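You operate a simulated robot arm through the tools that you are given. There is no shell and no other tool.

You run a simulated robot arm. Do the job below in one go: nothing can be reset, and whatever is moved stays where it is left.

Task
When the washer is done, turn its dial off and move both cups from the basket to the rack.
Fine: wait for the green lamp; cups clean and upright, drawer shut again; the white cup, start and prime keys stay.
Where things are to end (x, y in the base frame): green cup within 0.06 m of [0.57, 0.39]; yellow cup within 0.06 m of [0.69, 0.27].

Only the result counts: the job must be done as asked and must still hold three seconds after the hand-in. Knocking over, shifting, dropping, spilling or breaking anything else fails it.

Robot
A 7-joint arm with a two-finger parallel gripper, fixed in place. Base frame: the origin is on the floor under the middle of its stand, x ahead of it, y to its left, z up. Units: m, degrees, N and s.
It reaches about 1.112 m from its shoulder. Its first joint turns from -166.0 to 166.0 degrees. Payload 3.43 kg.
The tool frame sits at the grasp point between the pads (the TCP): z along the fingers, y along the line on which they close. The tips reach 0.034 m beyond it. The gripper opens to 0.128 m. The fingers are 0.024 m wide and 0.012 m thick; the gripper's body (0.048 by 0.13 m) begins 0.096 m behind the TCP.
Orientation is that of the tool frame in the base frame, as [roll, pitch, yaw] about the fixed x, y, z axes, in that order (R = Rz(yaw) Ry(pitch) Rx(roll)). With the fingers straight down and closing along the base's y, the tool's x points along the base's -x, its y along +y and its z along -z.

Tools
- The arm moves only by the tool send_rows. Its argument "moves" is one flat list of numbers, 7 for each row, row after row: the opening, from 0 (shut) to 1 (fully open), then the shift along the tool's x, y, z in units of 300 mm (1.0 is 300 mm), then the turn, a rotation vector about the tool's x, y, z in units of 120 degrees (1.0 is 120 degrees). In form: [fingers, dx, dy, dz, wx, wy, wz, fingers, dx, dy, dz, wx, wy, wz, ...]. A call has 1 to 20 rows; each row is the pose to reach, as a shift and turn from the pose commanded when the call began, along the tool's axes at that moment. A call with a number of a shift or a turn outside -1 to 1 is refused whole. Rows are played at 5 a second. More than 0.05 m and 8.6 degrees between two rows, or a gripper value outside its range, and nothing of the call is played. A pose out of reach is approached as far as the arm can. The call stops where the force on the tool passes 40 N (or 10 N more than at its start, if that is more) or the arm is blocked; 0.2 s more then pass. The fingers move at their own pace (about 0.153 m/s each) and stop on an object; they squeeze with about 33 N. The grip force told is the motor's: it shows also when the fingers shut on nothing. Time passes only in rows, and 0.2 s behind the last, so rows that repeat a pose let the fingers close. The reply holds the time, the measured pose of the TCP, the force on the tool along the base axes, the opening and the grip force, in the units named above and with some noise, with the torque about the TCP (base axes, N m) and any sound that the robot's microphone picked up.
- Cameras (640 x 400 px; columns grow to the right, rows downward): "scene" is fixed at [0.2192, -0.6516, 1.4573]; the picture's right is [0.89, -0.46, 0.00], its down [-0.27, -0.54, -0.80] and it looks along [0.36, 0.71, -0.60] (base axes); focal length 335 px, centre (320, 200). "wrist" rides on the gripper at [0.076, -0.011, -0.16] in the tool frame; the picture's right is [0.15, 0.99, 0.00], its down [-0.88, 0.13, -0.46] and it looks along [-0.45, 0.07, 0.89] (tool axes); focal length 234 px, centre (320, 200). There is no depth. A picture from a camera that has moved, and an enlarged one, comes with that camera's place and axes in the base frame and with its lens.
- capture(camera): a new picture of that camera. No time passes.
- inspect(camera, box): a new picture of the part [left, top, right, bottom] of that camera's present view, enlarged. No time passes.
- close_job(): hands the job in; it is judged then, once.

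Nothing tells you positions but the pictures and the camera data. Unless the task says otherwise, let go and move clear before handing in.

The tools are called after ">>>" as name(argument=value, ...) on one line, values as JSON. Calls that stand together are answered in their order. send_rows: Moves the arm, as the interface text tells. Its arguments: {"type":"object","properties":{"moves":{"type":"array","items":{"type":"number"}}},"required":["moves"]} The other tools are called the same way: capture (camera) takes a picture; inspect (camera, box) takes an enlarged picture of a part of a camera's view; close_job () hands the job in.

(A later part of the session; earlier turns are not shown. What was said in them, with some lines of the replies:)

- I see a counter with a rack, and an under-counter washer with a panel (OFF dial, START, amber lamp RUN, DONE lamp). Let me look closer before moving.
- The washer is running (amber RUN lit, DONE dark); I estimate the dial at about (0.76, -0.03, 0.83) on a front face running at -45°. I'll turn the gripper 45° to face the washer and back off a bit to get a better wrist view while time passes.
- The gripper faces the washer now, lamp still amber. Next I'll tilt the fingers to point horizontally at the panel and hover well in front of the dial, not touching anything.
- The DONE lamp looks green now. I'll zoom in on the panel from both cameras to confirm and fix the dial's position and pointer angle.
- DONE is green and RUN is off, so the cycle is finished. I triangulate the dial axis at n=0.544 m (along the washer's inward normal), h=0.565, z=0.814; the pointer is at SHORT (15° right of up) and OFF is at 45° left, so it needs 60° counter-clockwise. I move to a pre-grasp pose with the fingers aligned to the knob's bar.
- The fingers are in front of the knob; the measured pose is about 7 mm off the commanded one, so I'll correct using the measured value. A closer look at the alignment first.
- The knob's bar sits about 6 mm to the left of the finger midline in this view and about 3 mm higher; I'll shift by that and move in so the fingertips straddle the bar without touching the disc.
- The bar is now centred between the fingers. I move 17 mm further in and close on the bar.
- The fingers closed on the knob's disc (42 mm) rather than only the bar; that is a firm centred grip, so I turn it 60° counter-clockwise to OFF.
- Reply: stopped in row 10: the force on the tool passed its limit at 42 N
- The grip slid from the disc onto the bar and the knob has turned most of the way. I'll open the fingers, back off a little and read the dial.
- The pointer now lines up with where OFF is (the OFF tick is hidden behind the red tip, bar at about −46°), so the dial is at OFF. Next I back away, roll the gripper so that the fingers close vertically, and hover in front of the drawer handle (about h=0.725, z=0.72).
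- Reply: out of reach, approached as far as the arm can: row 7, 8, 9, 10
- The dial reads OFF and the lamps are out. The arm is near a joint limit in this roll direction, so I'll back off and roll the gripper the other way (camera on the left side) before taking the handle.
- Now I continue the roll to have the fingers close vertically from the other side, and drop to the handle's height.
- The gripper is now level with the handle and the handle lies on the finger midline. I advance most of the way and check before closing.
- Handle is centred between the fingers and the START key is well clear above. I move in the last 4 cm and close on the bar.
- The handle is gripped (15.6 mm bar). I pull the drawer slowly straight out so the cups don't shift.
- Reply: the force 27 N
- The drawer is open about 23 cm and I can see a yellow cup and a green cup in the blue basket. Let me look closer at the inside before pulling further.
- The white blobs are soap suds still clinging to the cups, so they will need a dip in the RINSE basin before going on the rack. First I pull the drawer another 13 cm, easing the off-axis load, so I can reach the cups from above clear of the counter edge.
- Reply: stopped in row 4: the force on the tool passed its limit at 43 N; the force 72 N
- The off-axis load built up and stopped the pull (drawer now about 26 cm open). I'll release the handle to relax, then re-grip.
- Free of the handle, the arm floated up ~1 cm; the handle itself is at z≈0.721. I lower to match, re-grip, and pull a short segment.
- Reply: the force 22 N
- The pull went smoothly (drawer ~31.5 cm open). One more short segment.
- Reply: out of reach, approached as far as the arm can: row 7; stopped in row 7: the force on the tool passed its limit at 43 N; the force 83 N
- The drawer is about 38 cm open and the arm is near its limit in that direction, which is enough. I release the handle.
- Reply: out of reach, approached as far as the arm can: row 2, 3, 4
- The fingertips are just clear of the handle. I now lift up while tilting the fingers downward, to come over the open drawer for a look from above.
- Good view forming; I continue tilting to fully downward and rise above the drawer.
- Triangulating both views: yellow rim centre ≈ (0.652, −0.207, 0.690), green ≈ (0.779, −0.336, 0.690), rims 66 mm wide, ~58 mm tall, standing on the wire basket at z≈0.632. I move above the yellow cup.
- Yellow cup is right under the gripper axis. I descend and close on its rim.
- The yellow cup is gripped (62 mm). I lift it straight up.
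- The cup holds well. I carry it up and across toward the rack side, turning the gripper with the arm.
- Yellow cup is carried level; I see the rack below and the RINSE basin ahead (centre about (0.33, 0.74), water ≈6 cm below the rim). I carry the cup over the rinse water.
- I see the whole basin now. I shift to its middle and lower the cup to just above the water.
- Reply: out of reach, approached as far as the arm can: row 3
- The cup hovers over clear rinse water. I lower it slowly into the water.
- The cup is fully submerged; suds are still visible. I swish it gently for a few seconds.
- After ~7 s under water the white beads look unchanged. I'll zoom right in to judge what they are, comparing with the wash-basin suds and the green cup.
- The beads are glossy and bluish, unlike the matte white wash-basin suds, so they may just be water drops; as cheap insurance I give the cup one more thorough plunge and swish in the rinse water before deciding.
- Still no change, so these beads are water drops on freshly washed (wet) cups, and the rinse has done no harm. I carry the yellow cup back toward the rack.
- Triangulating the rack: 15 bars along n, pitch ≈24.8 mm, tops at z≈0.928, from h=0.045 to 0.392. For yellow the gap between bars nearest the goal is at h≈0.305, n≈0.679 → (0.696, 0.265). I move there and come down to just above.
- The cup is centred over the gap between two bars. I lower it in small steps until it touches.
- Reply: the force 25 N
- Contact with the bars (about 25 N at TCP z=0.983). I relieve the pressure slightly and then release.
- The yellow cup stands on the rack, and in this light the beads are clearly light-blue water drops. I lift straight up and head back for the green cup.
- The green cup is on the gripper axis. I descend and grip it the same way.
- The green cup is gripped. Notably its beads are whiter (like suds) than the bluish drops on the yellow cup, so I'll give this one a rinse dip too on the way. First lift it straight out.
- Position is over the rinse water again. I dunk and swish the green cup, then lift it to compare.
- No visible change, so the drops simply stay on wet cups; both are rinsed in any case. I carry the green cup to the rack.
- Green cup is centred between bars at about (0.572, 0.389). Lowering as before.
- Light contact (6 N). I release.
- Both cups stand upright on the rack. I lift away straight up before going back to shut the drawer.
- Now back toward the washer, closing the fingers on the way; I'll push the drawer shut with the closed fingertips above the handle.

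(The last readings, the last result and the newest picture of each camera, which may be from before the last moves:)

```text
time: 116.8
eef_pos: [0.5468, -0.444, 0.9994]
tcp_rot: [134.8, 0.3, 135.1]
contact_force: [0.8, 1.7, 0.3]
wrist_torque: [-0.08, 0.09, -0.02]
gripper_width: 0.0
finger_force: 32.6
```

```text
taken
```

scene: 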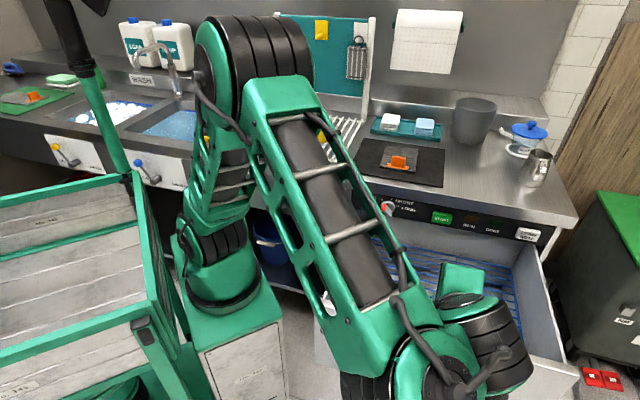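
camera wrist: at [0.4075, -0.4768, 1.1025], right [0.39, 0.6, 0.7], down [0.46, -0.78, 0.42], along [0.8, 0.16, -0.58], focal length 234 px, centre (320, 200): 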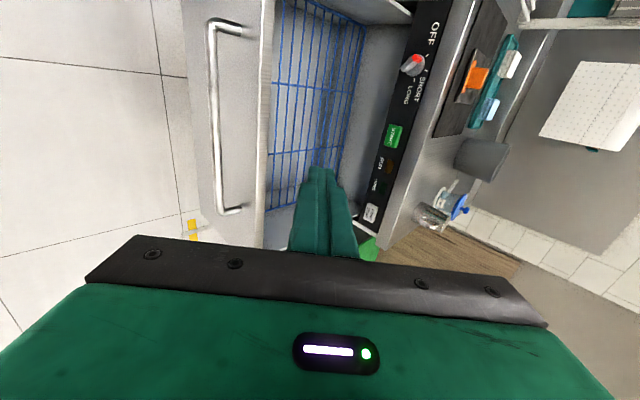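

>>> send_rows(moves=[0, 0, -0.1, 0.1, 0, 0, 0, 0, 0, -0.2, 0.2, 0, 0, 0, 0, 0, -0.3, 0.3, 0, 0, 0, 0, 0, -0.4, 0.4, 0, 0, 0, 0, 0, -0.47, 0.47, 0, 0, 0, 0, 0, -0.5, 0.5, 0, 0, 0, 0, 0, -0.5, 0.5, 0, 0, 0])

>>> capture(camera="wrist")

>>> capture(camera="scene")

```text
time: 118.3
eef_pos: [0.5466, -0.4474, 0.7886]
tcp_rot: [134.9, 0.2, 134.9]
contact_force: [0.6, -0.4, 0.7]
wrist_torque: [0.0, -0.01, -0.04]
gripper_width: 0.0004
finger_force: 33.0
```

```text
taken
camera wrist: at [0.4067, -0.4783, 0.892], right [0.39, 0.6, 0.7], down [0.46, -0.79, 0.42], along [0.8, 0.16, -0.58], focal length 234 px, centre (320, 200)
```

wrist: 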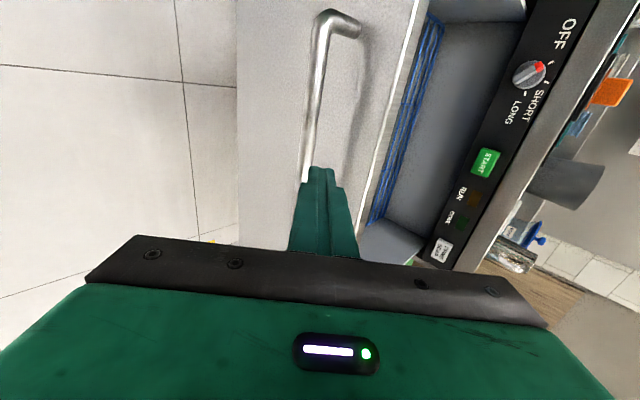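

```text
taken
```

scene: 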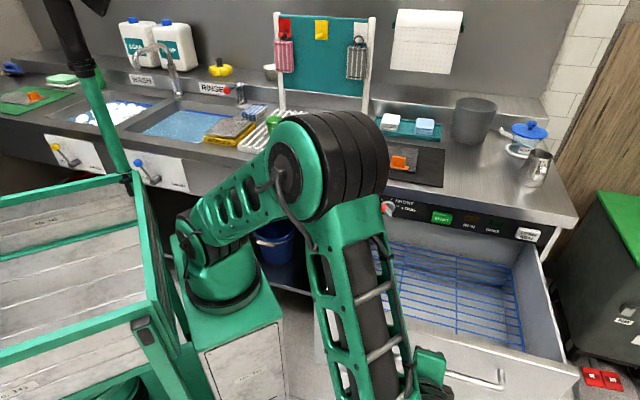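

The closed fingertips are in front of the drawer face, between handle and top edge. I push it in slowly.

>>> send_rows(moves=[0, 0, 0.0207, 0.0487, 0, 0, 0, 0, 0, 0.0553, 0.0833, 0, 0, 0, 0, 0, 0.09, 0.118, 0, 0, 0, 0, 0, 0.1246, 0.1526, 0, 0, 0, 0, 0, 0.1593, 0.1873, 0, 0, 0, 0, 0, 0.194, 0.222, 0, 0, 0, 0, 0, 0.2286, 0.2566, 0, 0, 0, 0, 0, 0.2633, 0.2913, 0, 0, 0, 0, 0, 0.2979, 0.3259, 0, 0, 0, 0, 0, 0.3326, 0.3606, 0, 0, 0, 0, 0, 0.3673, 0.3953, 0, 0, 0, 0, 0, 0.4019, 0.4299, 0, 0, 0, 0, 0, 0.4366, 0.4646, 0, 0, 0, 0, 0, 0.4712, 0.4992, 0, 0, 0, 0, 0, 0.5059, 0.5339, 0, 0, 0, 0, 0, 0.5406, 0.5686, 0, 0, 0, 0, 0, 0.5752, 0.6032, 0, 0, 0])

>>> capture(camera="wrist")

>>> capture(camera="scene")

```text
time: 122.0
eef_pos: [0.7243, -0.2696, 0.7824]
tcp_rot: [134.8, 0.3, 135.0]
contact_force: [-0.6, -0.2, -1.2]
wrist_torque: [0.03, -0.02, 0.0]
gripper_width: 0.0
finger_force: 32.5
```

```text
taken
camera wrist: at [0.5853, -0.3016, 0.8856], right [0.39, 0.6, 0.7], down [0.46, -0.79, 0.42], along [0.8, 0.16, -0.58], focal length 234 px, centre (320, 200)
```

wrist: 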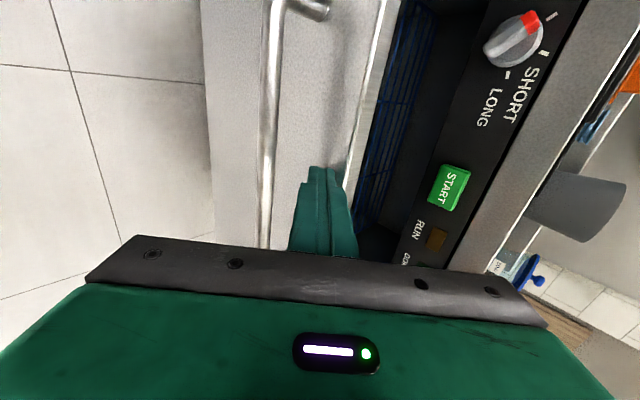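

```text
taken
```

scene: 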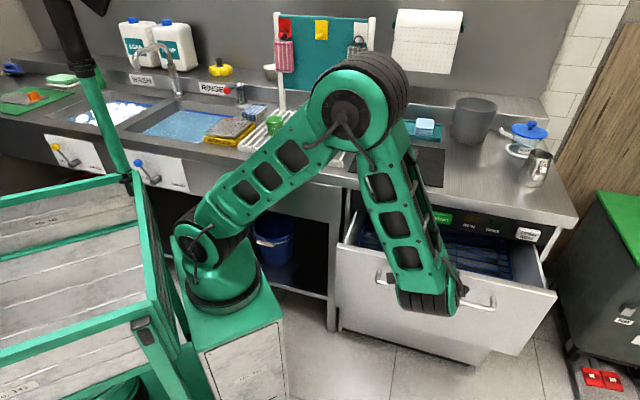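

The drawer is more than half closed. Before the final stretch I back off slightly, level the fingers to horizontal and shift left between the dial and the START key, so nothing on the panel or counter gets touched.

>>> send_rows(moves=[0, 0, -0.047, -0.047, 0, 0, 0, 0, 0, -0.094, -0.094, 0, 0, 0, 0, 0.04, -0.104, -0.084, -0.0625, 0, 0, 0, 0.08, -0.114, -0.074, -0.125, 0, 0, 0, 0.12, -0.123, -0.064, -0.1875, 0, 0, 0, 0.16, -0.133, -0.053, -0.25, 0, 0, 0, 0.2, -0.143, -0.043, -0.3125, 0, 0, 0, 0.243, -0.153, -0.033, -0.375, 0, 0, 0, 0.243, -0.153, -0.033, -0.375, 0, 0])

>>> capture(camera="wrist")

>>> capture(camera="scene")

```text
time: 124.0
eef_pos: [0.6436, -0.2466, 0.7564]
tcp_rot: [89.8, 0.3, 134.9]
contact_force: [0.9, 1.0, 0.5]
wrist_torque: [0.02, -0.01, 0.0]
gripper_width: 0.0
finger_force: 32.7
```

```text
taken
camera wrist: at [0.4789, -0.3062, 0.7436], right [-0.11, 0.1, 0.99], down [0.3, -0.95, 0.13], along [0.95, 0.31, 0.07], focal length 234 px, centre (320, 200)
```

wrist: 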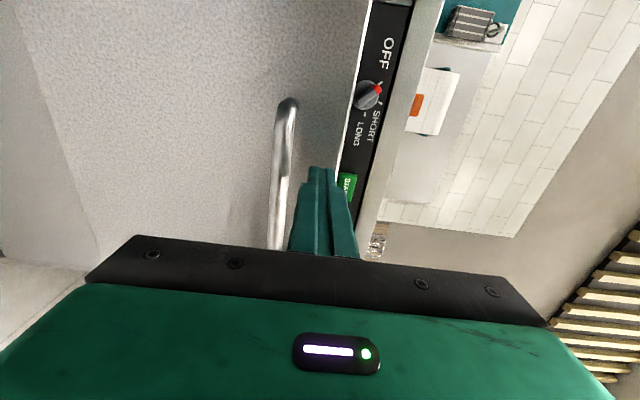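

```text
taken
```

scene: 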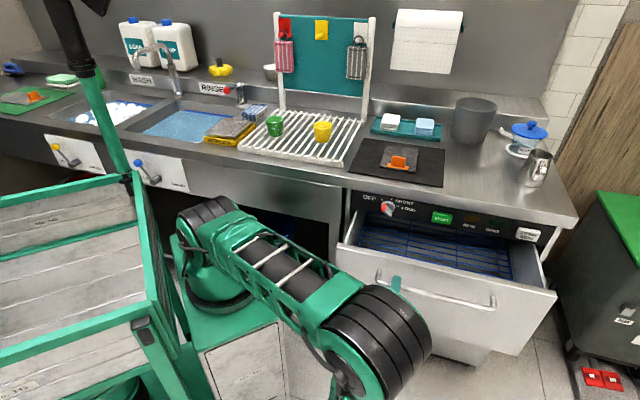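

Aligned: tips 2 cm below the drawer's top edge, above the handle, left of START. I push on.

>>> send_rows(moves=[0, 0, 0, 0.05, 0, 0, 0, 0, 0, 0, 0.1, 0, 0, 0, 0, 0, 0, 0.15, 0, 0, 0, 0, 0, 0, 0.2, 0, 0, 0, 0, 0, 0, 0.25, 0, 0, 0, 0, 0, 0, 0.3, 0, 0, 0, 0, 0, 0, 0.35, 0, 0, 0, 0, 0, 0, 0.4, 0, 0, 0, 0, 0, 0, 0.45, 0, 0, 0, 0, 0, 0, 0.5, 0, 0, 0, 0, 0, 0, 0.55, 0, 0, 0, 0, 0, 0, 0.6, 0, 0, 0])

>>> capture(camera="wrist")

>>> capture(camera="scene")

```text
time: 126.5
eef_pos: [0.7723, -0.1189, 0.758]
tcp_rot: [89.8, 0.3, 135.0]
contact_force: [-0.2, 0.0, -0.4]
wrist_torque: [0.02, 0.01, -0.02]
gripper_width: 0.0001
finger_force: 33.0
```

```text
taken
camera wrist: at [0.606, -0.1778, 0.7449], right [-0.11, 0.11, 0.99], down [0.3, -0.94, 0.13], along [0.95, 0.31, 0.07], focal length 234 px, centre (320, 200)
```

wrist: 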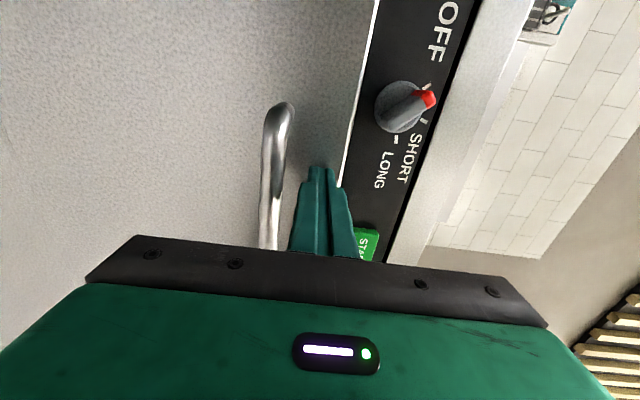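

```text
taken
```

scene: 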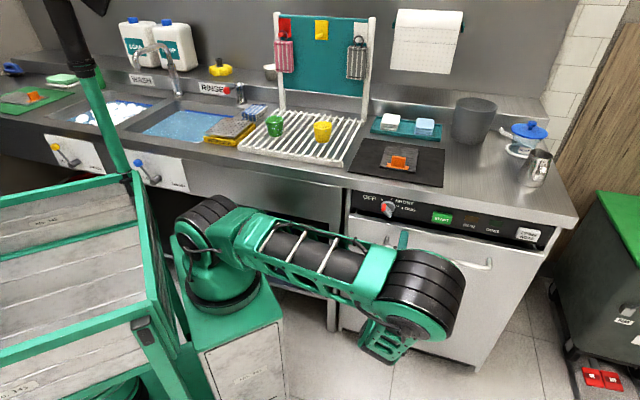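

Almost shut. Slow final push.

>>> send_rows(moves=[0, 0, 0, 0.03, 0, 0, 0, 0, 0, 0, 0.06, 0, 0, 0, 0, 0, 0, 0.085, 0, 0, 0, 0, 0, 0, 0.105, 0, 0, 0, 0, 0, 0, 0.12, 0, 0, 0, 0, 0, 0, 0.135, 0, 0, 0, 0, 0, 0, 0.15, 0, 0, 0, 0, 0, 0, 0.165, 0, 0, 0])

>>> capture(camera="wrist")

>>> inspect(camera="scene", box=[330, 180, 570, 330])

```text
time: 128.1
eef_pos: [0.7896, -0.0924, 0.7663]
tcp_rot: [89.5, 0.8, 134.8]
contact_force: [-0.2, -0.9, -0.5]
wrist_torque: [0.03, -0.06, 0.02]
gripper_width: 0.0
finger_force: 33.0
stopped in row 7: the force on the tool passed its limit at 51 N (the readings are from after the stop); the commanded pose is now the measured one
```

```text
taken
camera wrist: at [0.6238, -0.1515, 0.7517], right [-0.12, 0.11, 0.99], down [0.3, -0.95, 0.14], along [0.95, 0.31, 0.08], focal length 234 px, centre (320, 200)
```

wrist: 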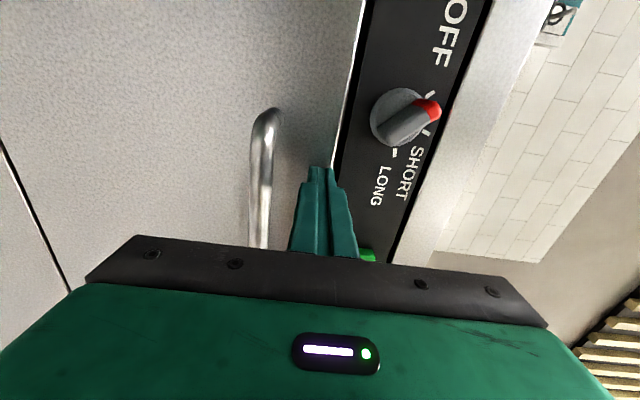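

```text
2.67 times, centred on (450, 255) of scene
camera zoom: at [0.2192, -0.6516, 1.4573], right [0.89, -0.46, 0.0], down [-0.27, -0.54, -0.8], along [0.36, 0.71, -0.6], focal length 893 px, centre (-27, 53)
```

zoom: 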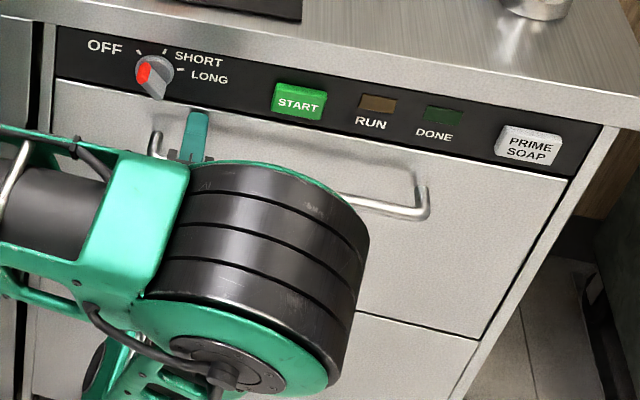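

>>> send_rows(moves=[0, 0, 0, -0.1, 0, 0, 0, 0, 0, 0, -0.23, 0, 0, 0, 0, 0, 0, -0.36, 0, 0, 0, 0, 0, 0, -0.5, 0, 0, 0, 0, 0, 0, -0.63, 0, 0, 0, 0, 0, 0, -0.7, 0, 0, 0])

>>> capture(camera="wrist")

>>> inspect(camera="scene", box=[340, 180, 560, 318])

```text
time: 129.4
eef_pos: [0.6393, -0.2401, 0.7603]
tcp_rot: [89.5, 0.7, 134.8]
contact_force: [-0.6, -0.4, 0.2]
wrist_torque: [0.0, -0.01, 0.02]
gripper_width: 0.0
finger_force: 32.6
```

```text
taken
camera wrist: at [0.4744, -0.2992, 0.7465], right [-0.12, 0.11, 0.99], down [0.3, -0.95, 0.14], along [0.95, 0.31, 0.08], focal length 234 px, centre (320, 200)
```

wrist: 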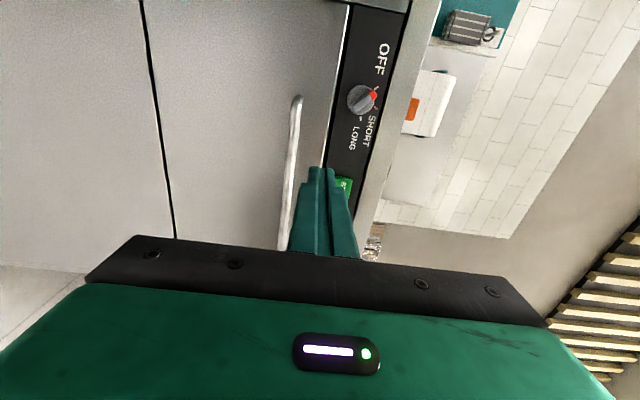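

```text
2.90 times, centred on (450, 249) of scene
camera zoom: at [0.2192, -0.6516, 1.4573], right [0.89, -0.46, 0.0], down [-0.27, -0.54, -0.8], along [0.36, 0.71, -0.6], focal length 970 px, centre (-57, 58)
```

zoom: 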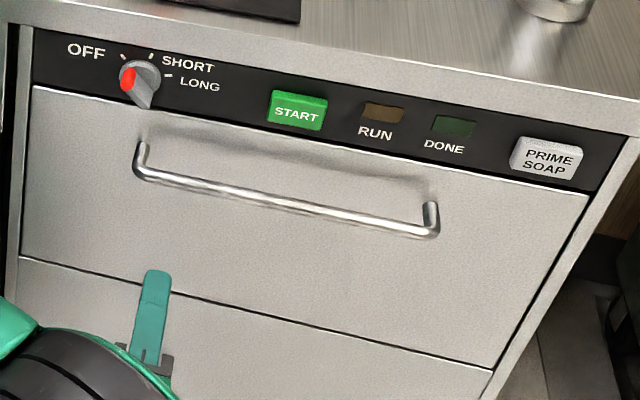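

The drawer looks flush, matching the initial picture. Let me check the dial, panel and cups closely.

>>> inspect(camera="scene", box=[350, 182, 430, 232])

>>> inspect(camera="wrist", box=[310, 40, 430, 115])

>>> inspect(camera="scene", box=[220, 60, 380, 160])

>>> capture(camera="scene")

```text
8.00 times, centred on (390, 207) of scene
camera zoom: at [0.2192, -0.6516, 1.4573], right [0.89, -0.46, 0.0], down [-0.27, -0.54, -0.8], along [0.36, 0.71, -0.6], focal length 2678 px, centre (-240, 144)
```

zoom: 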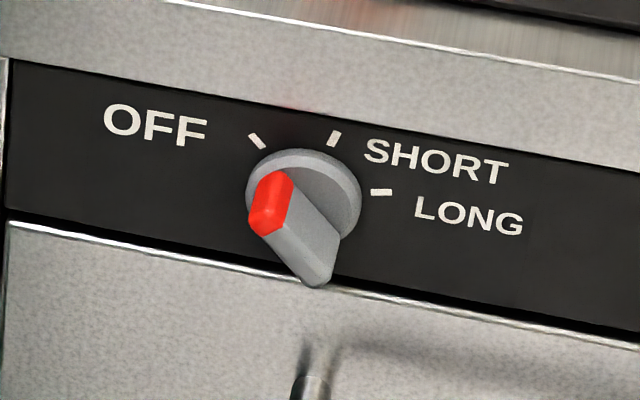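

```text
5.33 times, centred on (370, 78) of wrist
camera zoom: at [0.4744, -0.2992, 0.7465], right [-0.12, 0.11, 0.99], down [0.3, -0.95, 0.14], along [0.95, 0.31, 0.08], focal length 1249 px, centre (53, 853)
```

zoom: 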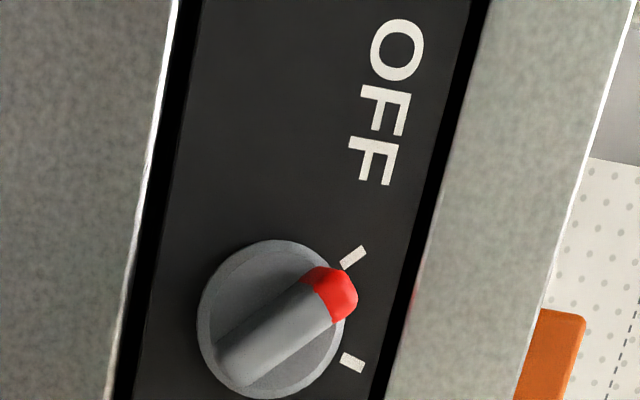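

```text
4.00 times, centred on (300, 110) of scene
camera zoom: at [0.2192, -0.6516, 1.4573], right [0.89, -0.46, 0.0], down [-0.27, -0.54, -0.8], along [0.36, 0.71, -0.6], focal length 1339 px, centre (400, 560)
```

zoom: 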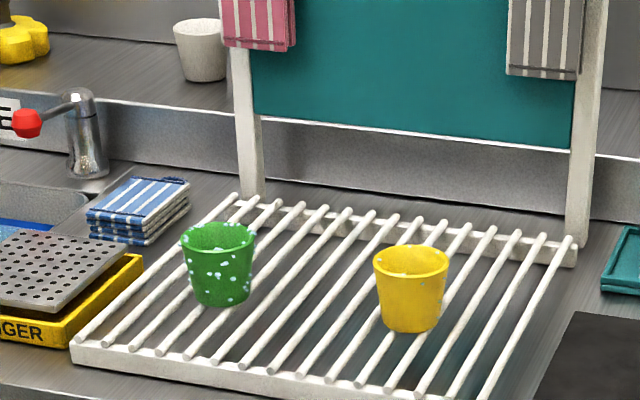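

```text
taken
```

scene: 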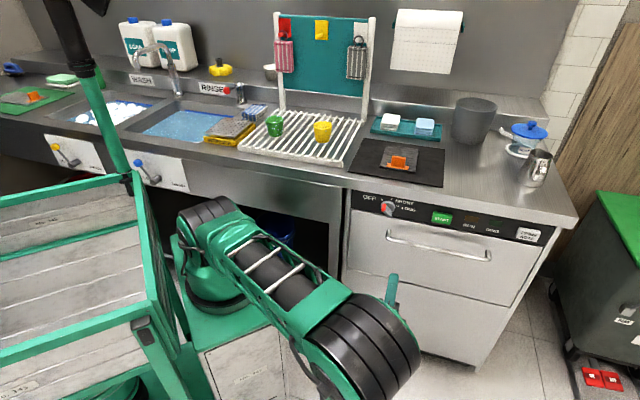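

>>> inspect(camera="scene", box=[302, 112, 342, 147])

>>> inspect(camera="scene", box=[256, 107, 296, 142])

```text
11.43 times, centred on (322, 130) of scene
camera zoom: at [0.2192, -0.6516, 1.4573], right [0.89, -0.46, 0.0], down [-0.27, -0.54, -0.8], along [0.36, 0.71, -0.6], focal length 3826 px, centre (297, 1006)
```

zoom: 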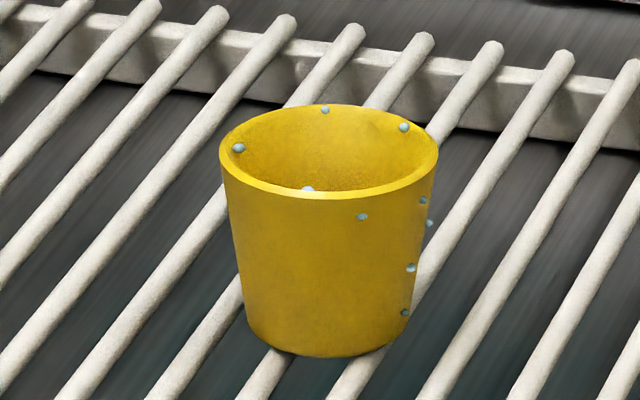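

```text
11.43 times, centred on (276, 124) of scene
camera zoom: at [0.2192, -0.6516, 1.4573], right [0.89, -0.46, 0.0], down [-0.27, -0.54, -0.8], along [0.36, 0.71, -0.6], focal length 3826 px, centre (823, 1063)
```

zoom: 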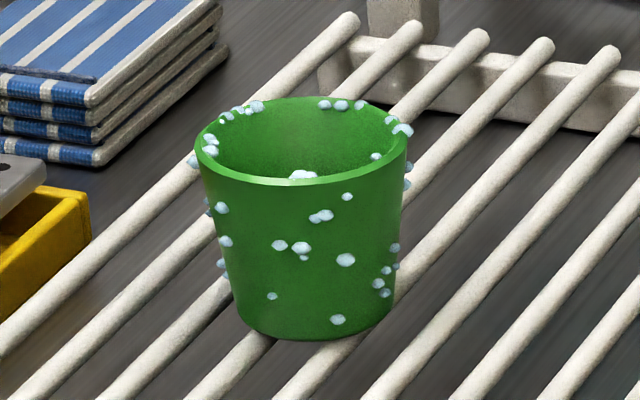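

Dial points exactly at OFF, drawer shut, both cups upright; the yellow cup's drops are drying off, so they are just water. I now move the arm up and clear.

>>> send_rows(moves=[0, 0, 0.0833, -0.0139, 0.0625, 0, 0, 0, 0, 0.1667, -0.0278, 0.125, 0, 0, 0, 0, 0.25, -0.0417, 0.1875, 0, 0, 0, 0, 0.3333, -0.0556, 0.25, 0, 0, 0, 0, 0.4167, -0.0694, 0.3125, 0, 0, 0, 0, 0.5, -0.0833, 0.375, 0, 0, 0, 0, 0.5833, -0.0972, 0.4375, 0, 0, 0, 0, 0.6667, -0.1111, 0.5, 0, 0, 0, 0, 0.75, -0.125, 0.5625, 0, 0, 0, 0, 0.8333, -0.1389, 0.625, 0, 0, 0, 0, 0.9167, -0.1528, 0.6875, 0, 0, 0, 0, 1, -0.167, 0.75, 0, 0, 0, 0, 1, -0.167, 0.75, 0, 0])

>>> capture(camera="scene")

>>> inspect(camera="scene", box=[240, 95, 352, 165])

```text
time: 132.2
eef_pos: [0.601, -0.2746, 1.065]
tcp_rot: [179.6, 0.8, 134.9]
contact_force: [1.1, -0.2, -0.1]
wrist_torque: [0.0, -0.03, 0.0]
gripper_width: 0.0
finger_force: 32.6
```

```text
taken
```

scene: 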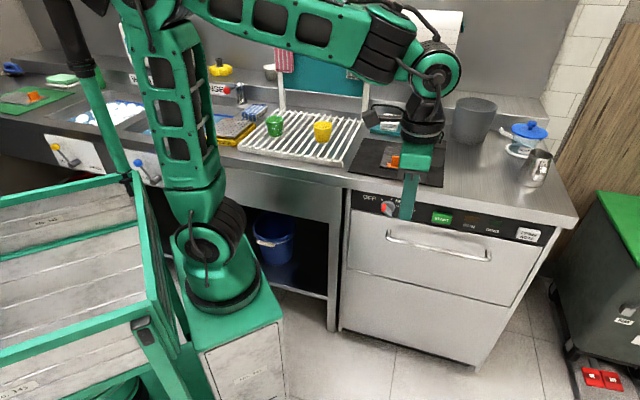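

```text
5.71 times, centred on (296, 130) of scene
camera zoom: at [0.2192, -0.6516, 1.4573], right [0.89, -0.46, 0.0], down [-0.27, -0.54, -0.8], along [0.36, 0.71, -0.6], focal length 1913 px, centre (457, 600)
```

zoom: 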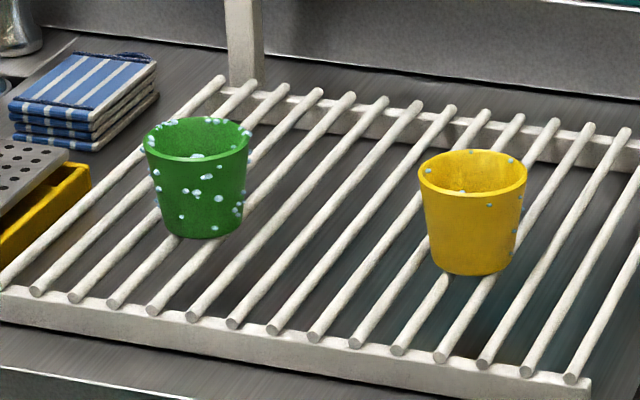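

Everything is in place and the arm is clear. I'll wait a little to see whether the green cup's drops fade the same way before handing in.

>>> send_rows(moves=[0.3, 0, 0, 0, 0, 0, 0, 0.3, 0, 0, 0, 0, 0, 0, 0.3, 0, 0, 0, 0, 0, 0, 0.3, 0, 0, 0, 0, 0, 0, 0.3, 0, 0, 0, 0, 0, 0, 0.3, 0, 0, 0, 0, 0, 0, 0.3, 0, 0, 0, 0, 0, 0, 0.3, 0, 0, 0, 0, 0, 0, 0.3, 0, 0, 0, 0, 0, 0, 0.3, 0, 0, 0, 0, 0, 0, 0.3, 0, 0, 0, 0, 0, 0, 0.3, 0, 0, 0, 0, 0, 0, 0.3, 0, 0, 0, 0, 0, 0, 0.3, 0, 0, 0, 0, 0, 0, 0.3, 0, 0, 0, 0, 0, 0, 0.3, 0, 0, 0, 0, 0, 0, 0.3, 0, 0, 0, 0, 0, 0, 0.3, 0, 0, 0, 0, 0, 0, 0.3, 0, 0, 0, 0, 0, 0, 0.3, 0, 0, 0, 0, 0, 0])

>>> send_rows(moves=[0.3, 0, 0, 0, 0, 0, 0, 0.3, 0, 0, 0, 0, 0, 0, 0.3, 0, 0, 0, 0, 0, 0, 0.3, 0, 0, 0, 0, 0, 0, 0.3, 0, 0, 0, 0, 0, 0, 0.3, 0, 0, 0, 0, 0, 0, 0.3, 0, 0, 0, 0, 0, 0, 0.3, 0, 0, 0, 0, 0, 0, 0.3, 0, 0, 0, 0, 0, 0, 0.3, 0, 0, 0, 0, 0, 0, 0.3, 0, 0, 0, 0, 0, 0, 0.3, 0, 0, 0, 0, 0, 0, 0.3, 0, 0, 0, 0, 0, 0, 0.3, 0, 0, 0, 0, 0, 0, 0.3, 0, 0, 0, 0, 0, 0, 0.3, 0, 0, 0, 0, 0, 0, 0.3, 0, 0, 0, 0, 0, 0, 0.3, 0, 0, 0, 0, 0, 0, 0.3, 0, 0, 0, 0, 0, 0, 0.3, 0, 0, 0, 0, 0, 0])

>>> send_rows(moves=[0.3, 0, 0, 0, 0, 0, 0, 0.3, 0, 0, 0, 0, 0, 0, 0.3, 0, 0, 0, 0, 0, 0, 0.3, 0, 0, 0, 0, 0, 0, 0.3, 0, 0, 0, 0, 0, 0, 0.3, 0, 0, 0, 0, 0, 0, 0.3, 0, 0, 0, 0, 0, 0, 0.3, 0, 0, 0, 0, 0, 0, 0.3, 0, 0, 0, 0, 0, 0, 0.3, 0, 0, 0, 0, 0, 0, 0.3, 0, 0, 0, 0, 0, 0, 0.3, 0, 0, 0, 0, 0, 0, 0.3, 0, 0, 0, 0, 0, 0, 0.3, 0, 0, 0, 0, 0, 0, 0.3, 0, 0, 0, 0, 0, 0, 0.3, 0, 0, 0, 0, 0, 0, 0.3, 0, 0, 0, 0, 0, 0, 0.3, 0, 0, 0, 0, 0, 0, 0.3, 0, 0, 0, 0, 0, 0, 0.3, 0, 0, 0, 0, 0, 0])

>>> inspect(camera="scene", box=[240, 95, 352, 165])

```text
time: 136.4
eef_pos: [0.6007, -0.2741, 1.0646]
tcp_rot: [179.6, 0.7, 134.7]
contact_force: [-0.1, 0.8, 0.0]
wrist_torque: [-0.01, 0.01, 0.02]
gripper_width: 0.0383
finger_force: 0.1
```

```text
time: 140.7
eef_pos: [0.601, -0.2736, 1.0631]
tcp_rot: [179.6, 0.7, 134.8]
contact_force: [1.0, -0.2, -0.3]
wrist_torque: [0.01, -0.02, -0.01]
gripper_width: 0.0385
finger_force: 0.1
```

```text
time: 144.8
eef_pos: [0.6014, -0.2741, 1.0634]
tcp_rot: [179.5, 0.7, 134.9]
contact_force: [-0.3, 0.3, 0.3]
wrist_torque: [0.0, 0.02, 0.0]
gripper_width: 0.0388
finger_force: 0.1
```

```text
5.71 times, centred on (296, 130) of scene
camera zoom: at [0.2192, -0.6516, 1.4573], right [0.89, -0.46, 0.0], down [-0.27, -0.54, -0.8], along [0.36, 0.71, -0.6], focal length 1913 px, centre (457, 600)
```

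zoom: 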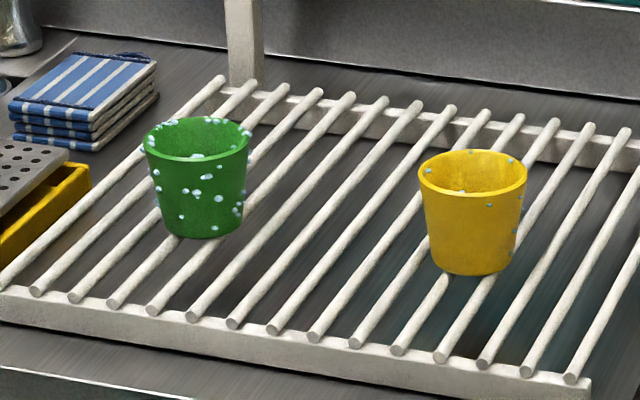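

>>> send_rows(moves=[0.3, 0, 0, 0, 0, 0, 0, 0.3, 0, 0, 0, 0, 0, 0, 0.3, 0, 0, 0, 0, 0, 0, 0.3, 0, 0, 0, 0, 0, 0, 0.3, 0, 0, 0, 0, 0, 0, 0.3, 0, 0, 0, 0, 0, 0, 0.3, 0, 0, 0, 0, 0, 0, 0.3, 0, 0, 0, 0, 0, 0, 0.3, 0, 0, 0, 0, 0, 0, 0.3, 0, 0, 0, 0, 0, 0, 0.3, 0, 0, 0, 0, 0, 0, 0.3, 0, 0, 0, 0, 0, 0, 0.3, 0, 0, 0, 0, 0, 0, 0.3, 0, 0, 0, 0, 0, 0, 0.3, 0, 0, 0, 0, 0, 0, 0.3, 0, 0, 0, 0, 0, 0, 0.3, 0, 0, 0, 0, 0, 0, 0.3, 0, 0, 0, 0, 0, 0, 0.3, 0, 0, 0, 0, 0, 0, 0.3, 0, 0, 0, 0, 0, 0])

>>> send_rows(moves=[0.3, 0, 0, 0, 0, 0, 0, 0.3, 0, 0, 0, 0, 0, 0, 0.3, 0, 0, 0, 0, 0, 0, 0.3, 0, 0, 0, 0, 0, 0, 0.3, 0, 0, 0, 0, 0, 0, 0.3, 0, 0, 0, 0, 0, 0, 0.3, 0, 0, 0, 0, 0, 0, 0.3, 0, 0, 0, 0, 0, 0, 0.3, 0, 0, 0, 0, 0, 0, 0.3, 0, 0, 0, 0, 0, 0, 0.3, 0, 0, 0, 0, 0, 0, 0.3, 0, 0, 0, 0, 0, 0, 0.3, 0, 0, 0, 0, 0, 0, 0.3, 0, 0, 0, 0, 0, 0, 0.3, 0, 0, 0, 0, 0, 0, 0.3, 0, 0, 0, 0, 0, 0, 0.3, 0, 0, 0, 0, 0, 0, 0.3, 0, 0, 0, 0, 0, 0, 0.3, 0, 0, 0, 0, 0, 0, 0.3, 0, 0, 0, 0, 0, 0])

>>> send_rows(moves=[0.3, 0, 0, 0, 0, 0, 0, 0.3, 0, 0, 0, 0, 0, 0, 0.3, 0, 0, 0, 0, 0, 0, 0.3, 0, 0, 0, 0, 0, 0, 0.3, 0, 0, 0, 0, 0, 0, 0.3, 0, 0, 0, 0, 0, 0, 0.3, 0, 0, 0, 0, 0, 0, 0.3, 0, 0, 0, 0, 0, 0, 0.3, 0, 0, 0, 0, 0, 0, 0.3, 0, 0, 0, 0, 0, 0, 0.3, 0, 0, 0, 0, 0, 0, 0.3, 0, 0, 0, 0, 0, 0, 0.3, 0, 0, 0, 0, 0, 0, 0.3, 0, 0, 0, 0, 0, 0, 0.3, 0, 0, 0, 0, 0, 0, 0.3, 0, 0, 0, 0, 0, 0, 0.3, 0, 0, 0, 0, 0, 0, 0.3, 0, 0, 0, 0, 0, 0, 0.3, 0, 0, 0, 0, 0, 0, 0.3, 0, 0, 0, 0, 0, 0])

>>> send_rows(moves=[0.3, 0, 0, 0, 0, 0, 0, 0.3, 0, 0, 0, 0, 0, 0, 0.3, 0, 0, 0, 0, 0, 0, 0.3, 0, 0, 0, 0, 0, 0, 0.3, 0, 0, 0, 0, 0, 0, 0.3, 0, 0, 0, 0, 0, 0, 0.3, 0, 0, 0, 0, 0, 0, 0.3, 0, 0, 0, 0, 0, 0, 0.3, 0, 0, 0, 0, 0, 0, 0.3, 0, 0, 0, 0, 0, 0, 0.3, 0, 0, 0, 0, 0, 0, 0.3, 0, 0, 0, 0, 0, 0, 0.3, 0, 0, 0, 0, 0, 0, 0.3, 0, 0, 0, 0, 0, 0, 0.3, 0, 0, 0, 0, 0, 0, 0.3, 0, 0, 0, 0, 0, 0, 0.3, 0, 0, 0, 0, 0, 0, 0.3, 0, 0, 0, 0, 0, 0, 0.3, 0, 0, 0, 0, 0, 0, 0.3, 0, 0, 0, 0, 0, 0])

>>> send_rows(moves=[0.3, 0, 0, 0, 0, 0, 0, 0.3, 0, 0, 0, 0, 0, 0, 0.3, 0, 0, 0, 0, 0, 0, 0.3, 0, 0, 0, 0, 0, 0, 0.3, 0, 0, 0, 0, 0, 0, 0.3, 0, 0, 0, 0, 0, 0, 0.3, 0, 0, 0, 0, 0, 0, 0.3, 0, 0, 0, 0, 0, 0, 0.3, 0, 0, 0, 0, 0, 0, 0.3, 0, 0, 0, 0, 0, 0, 0.3, 0, 0, 0, 0, 0, 0, 0.3, 0, 0, 0, 0, 0, 0, 0.3, 0, 0, 0, 0, 0, 0, 0.3, 0, 0, 0, 0, 0, 0, 0.3, 0, 0, 0, 0, 0, 0, 0.3, 0, 0, 0, 0, 0, 0, 0.3, 0, 0, 0, 0, 0, 0, 0.3, 0, 0, 0, 0, 0, 0, 0.3, 0, 0, 0, 0, 0, 0, 0.3, 0, 0, 0, 0, 0, 0])

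>>> inspect(camera="scene", box=[240, 95, 352, 165])

```text
time: 149.1
eef_pos: [0.6008, -0.2724, 1.0641]
tcp_rot: [179.5, 0.8, 134.9]
contact_force: [0.6, 0.9, -0.2]
wrist_torque: [-0.02, -0.01, 0.02]
gripper_width: 0.0387
finger_force: 0.0
```

```text
time: 153.2
eef_pos: [0.6007, -0.2744, 1.0635]
tcp_rot: [179.5, 0.7, 134.8]
contact_force: [-0.1, -0.2, 0.3]
wrist_torque: [-0.01, -0.01, -0.03]
gripper_width: 0.0386
finger_force: 0.1
```

```text
time: 157.4
eef_pos: [0.6014, -0.2743, 1.0639]
tcp_rot: [179.5, 0.8, 134.8]
contact_force: [-0.8, -0.7, 0.4]
wrist_torque: [0.01, 0.01, 0.01]
gripper_width: 0.0388
finger_force: 0.1
```

```text
time: 161.7
eef_pos: [0.601, -0.2749, 1.0654]
tcp_rot: [179.5, 0.6, 134.8]
contact_force: [0.3, 0.5, 0.9]
wrist_torque: [-0.01, 0.01, 0.02]
gripper_width: 0.0385
finger_force: 0.1
```

```text
time: 165.8
eef_pos: [0.6008, -0.2742, 1.0629]
tcp_rot: [179.5, 0.8, 134.8]
contact_force: [0.1, -0.5, -0.1]
wrist_torque: [0.0, -0.01, 0.01]
gripper_width: 0.0384
finger_force: 0.1
```

```text
5.71 times, centred on (296, 130) of scene
camera zoom: at [0.2192, -0.6516, 1.4573], right [0.89, -0.46, 0.0], down [-0.27, -0.54, -0.8], along [0.36, 0.71, -0.6], focal length 1913 px, centre (457, 600)
```

zoom: 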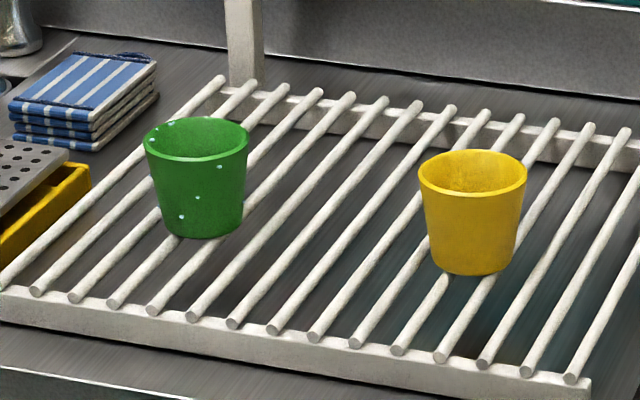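

The drops are drying off both cups (yellow dry, green nearly), which confirms they were only water. One last look at the washer and scene before handing in.

>>> capture(camera="scene")

>>> inspect(camera="scene", box=[340, 180, 560, 318])

```text
taken
```

scene: 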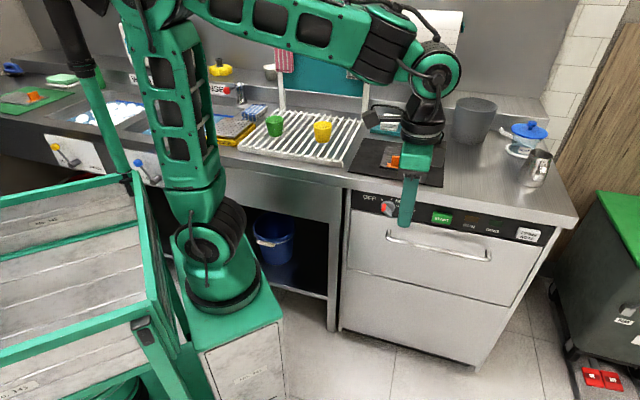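

```text
2.90 times, centred on (450, 249) of scene
camera zoom: at [0.2192, -0.6516, 1.4573], right [0.89, -0.46, 0.0], down [-0.27, -0.54, -0.8], along [0.36, 0.71, -0.6], focal length 970 px, centre (-57, 58)
```

zoom: 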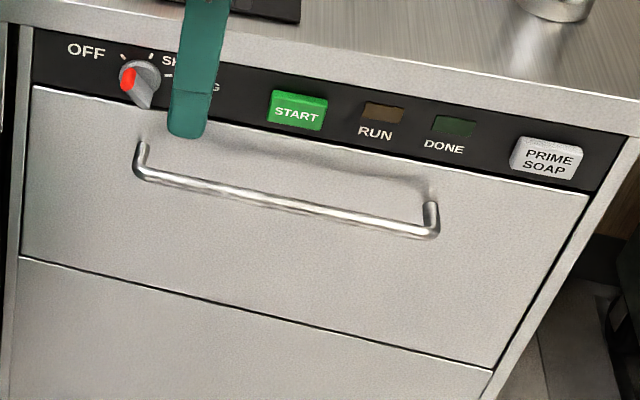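

The dial is at OFF, the drawer is shut, both cups stand upright on the rack at their targets, the white cup and the START and PRIME keys are untouched, and the arm is clear. I'm handing in the job.

>>> close_job()

```text
The job is handed in.
```

I waited for the green DONE lamp, turned the dial to OFF, moved both cups from the basket to the rack, and handed the job in. The hand-in reply did not say whether it passed.

- **Cups:** Both were standing upright in the last picture. I let go of green at about (0.573, 0.388) and yellow at about (0.699, 0.267), each about 1 cm or less from its target.
- **Drawer:** I pushed it shut until it stopped. The panel and handle then lined up with the first picture.
- **White cup and keys:** I did not touch the white cup, the START key or the PRIME SOAP key.
- **Extra step:** The cups came out covered in white beads that looked like soap suds, so I dipped both in the RINSE basin. The beads did not come off in the water. They faded once the cups were on the rack, so they were most likely just water. At hand-in yellow was dry and green had a few drops left.
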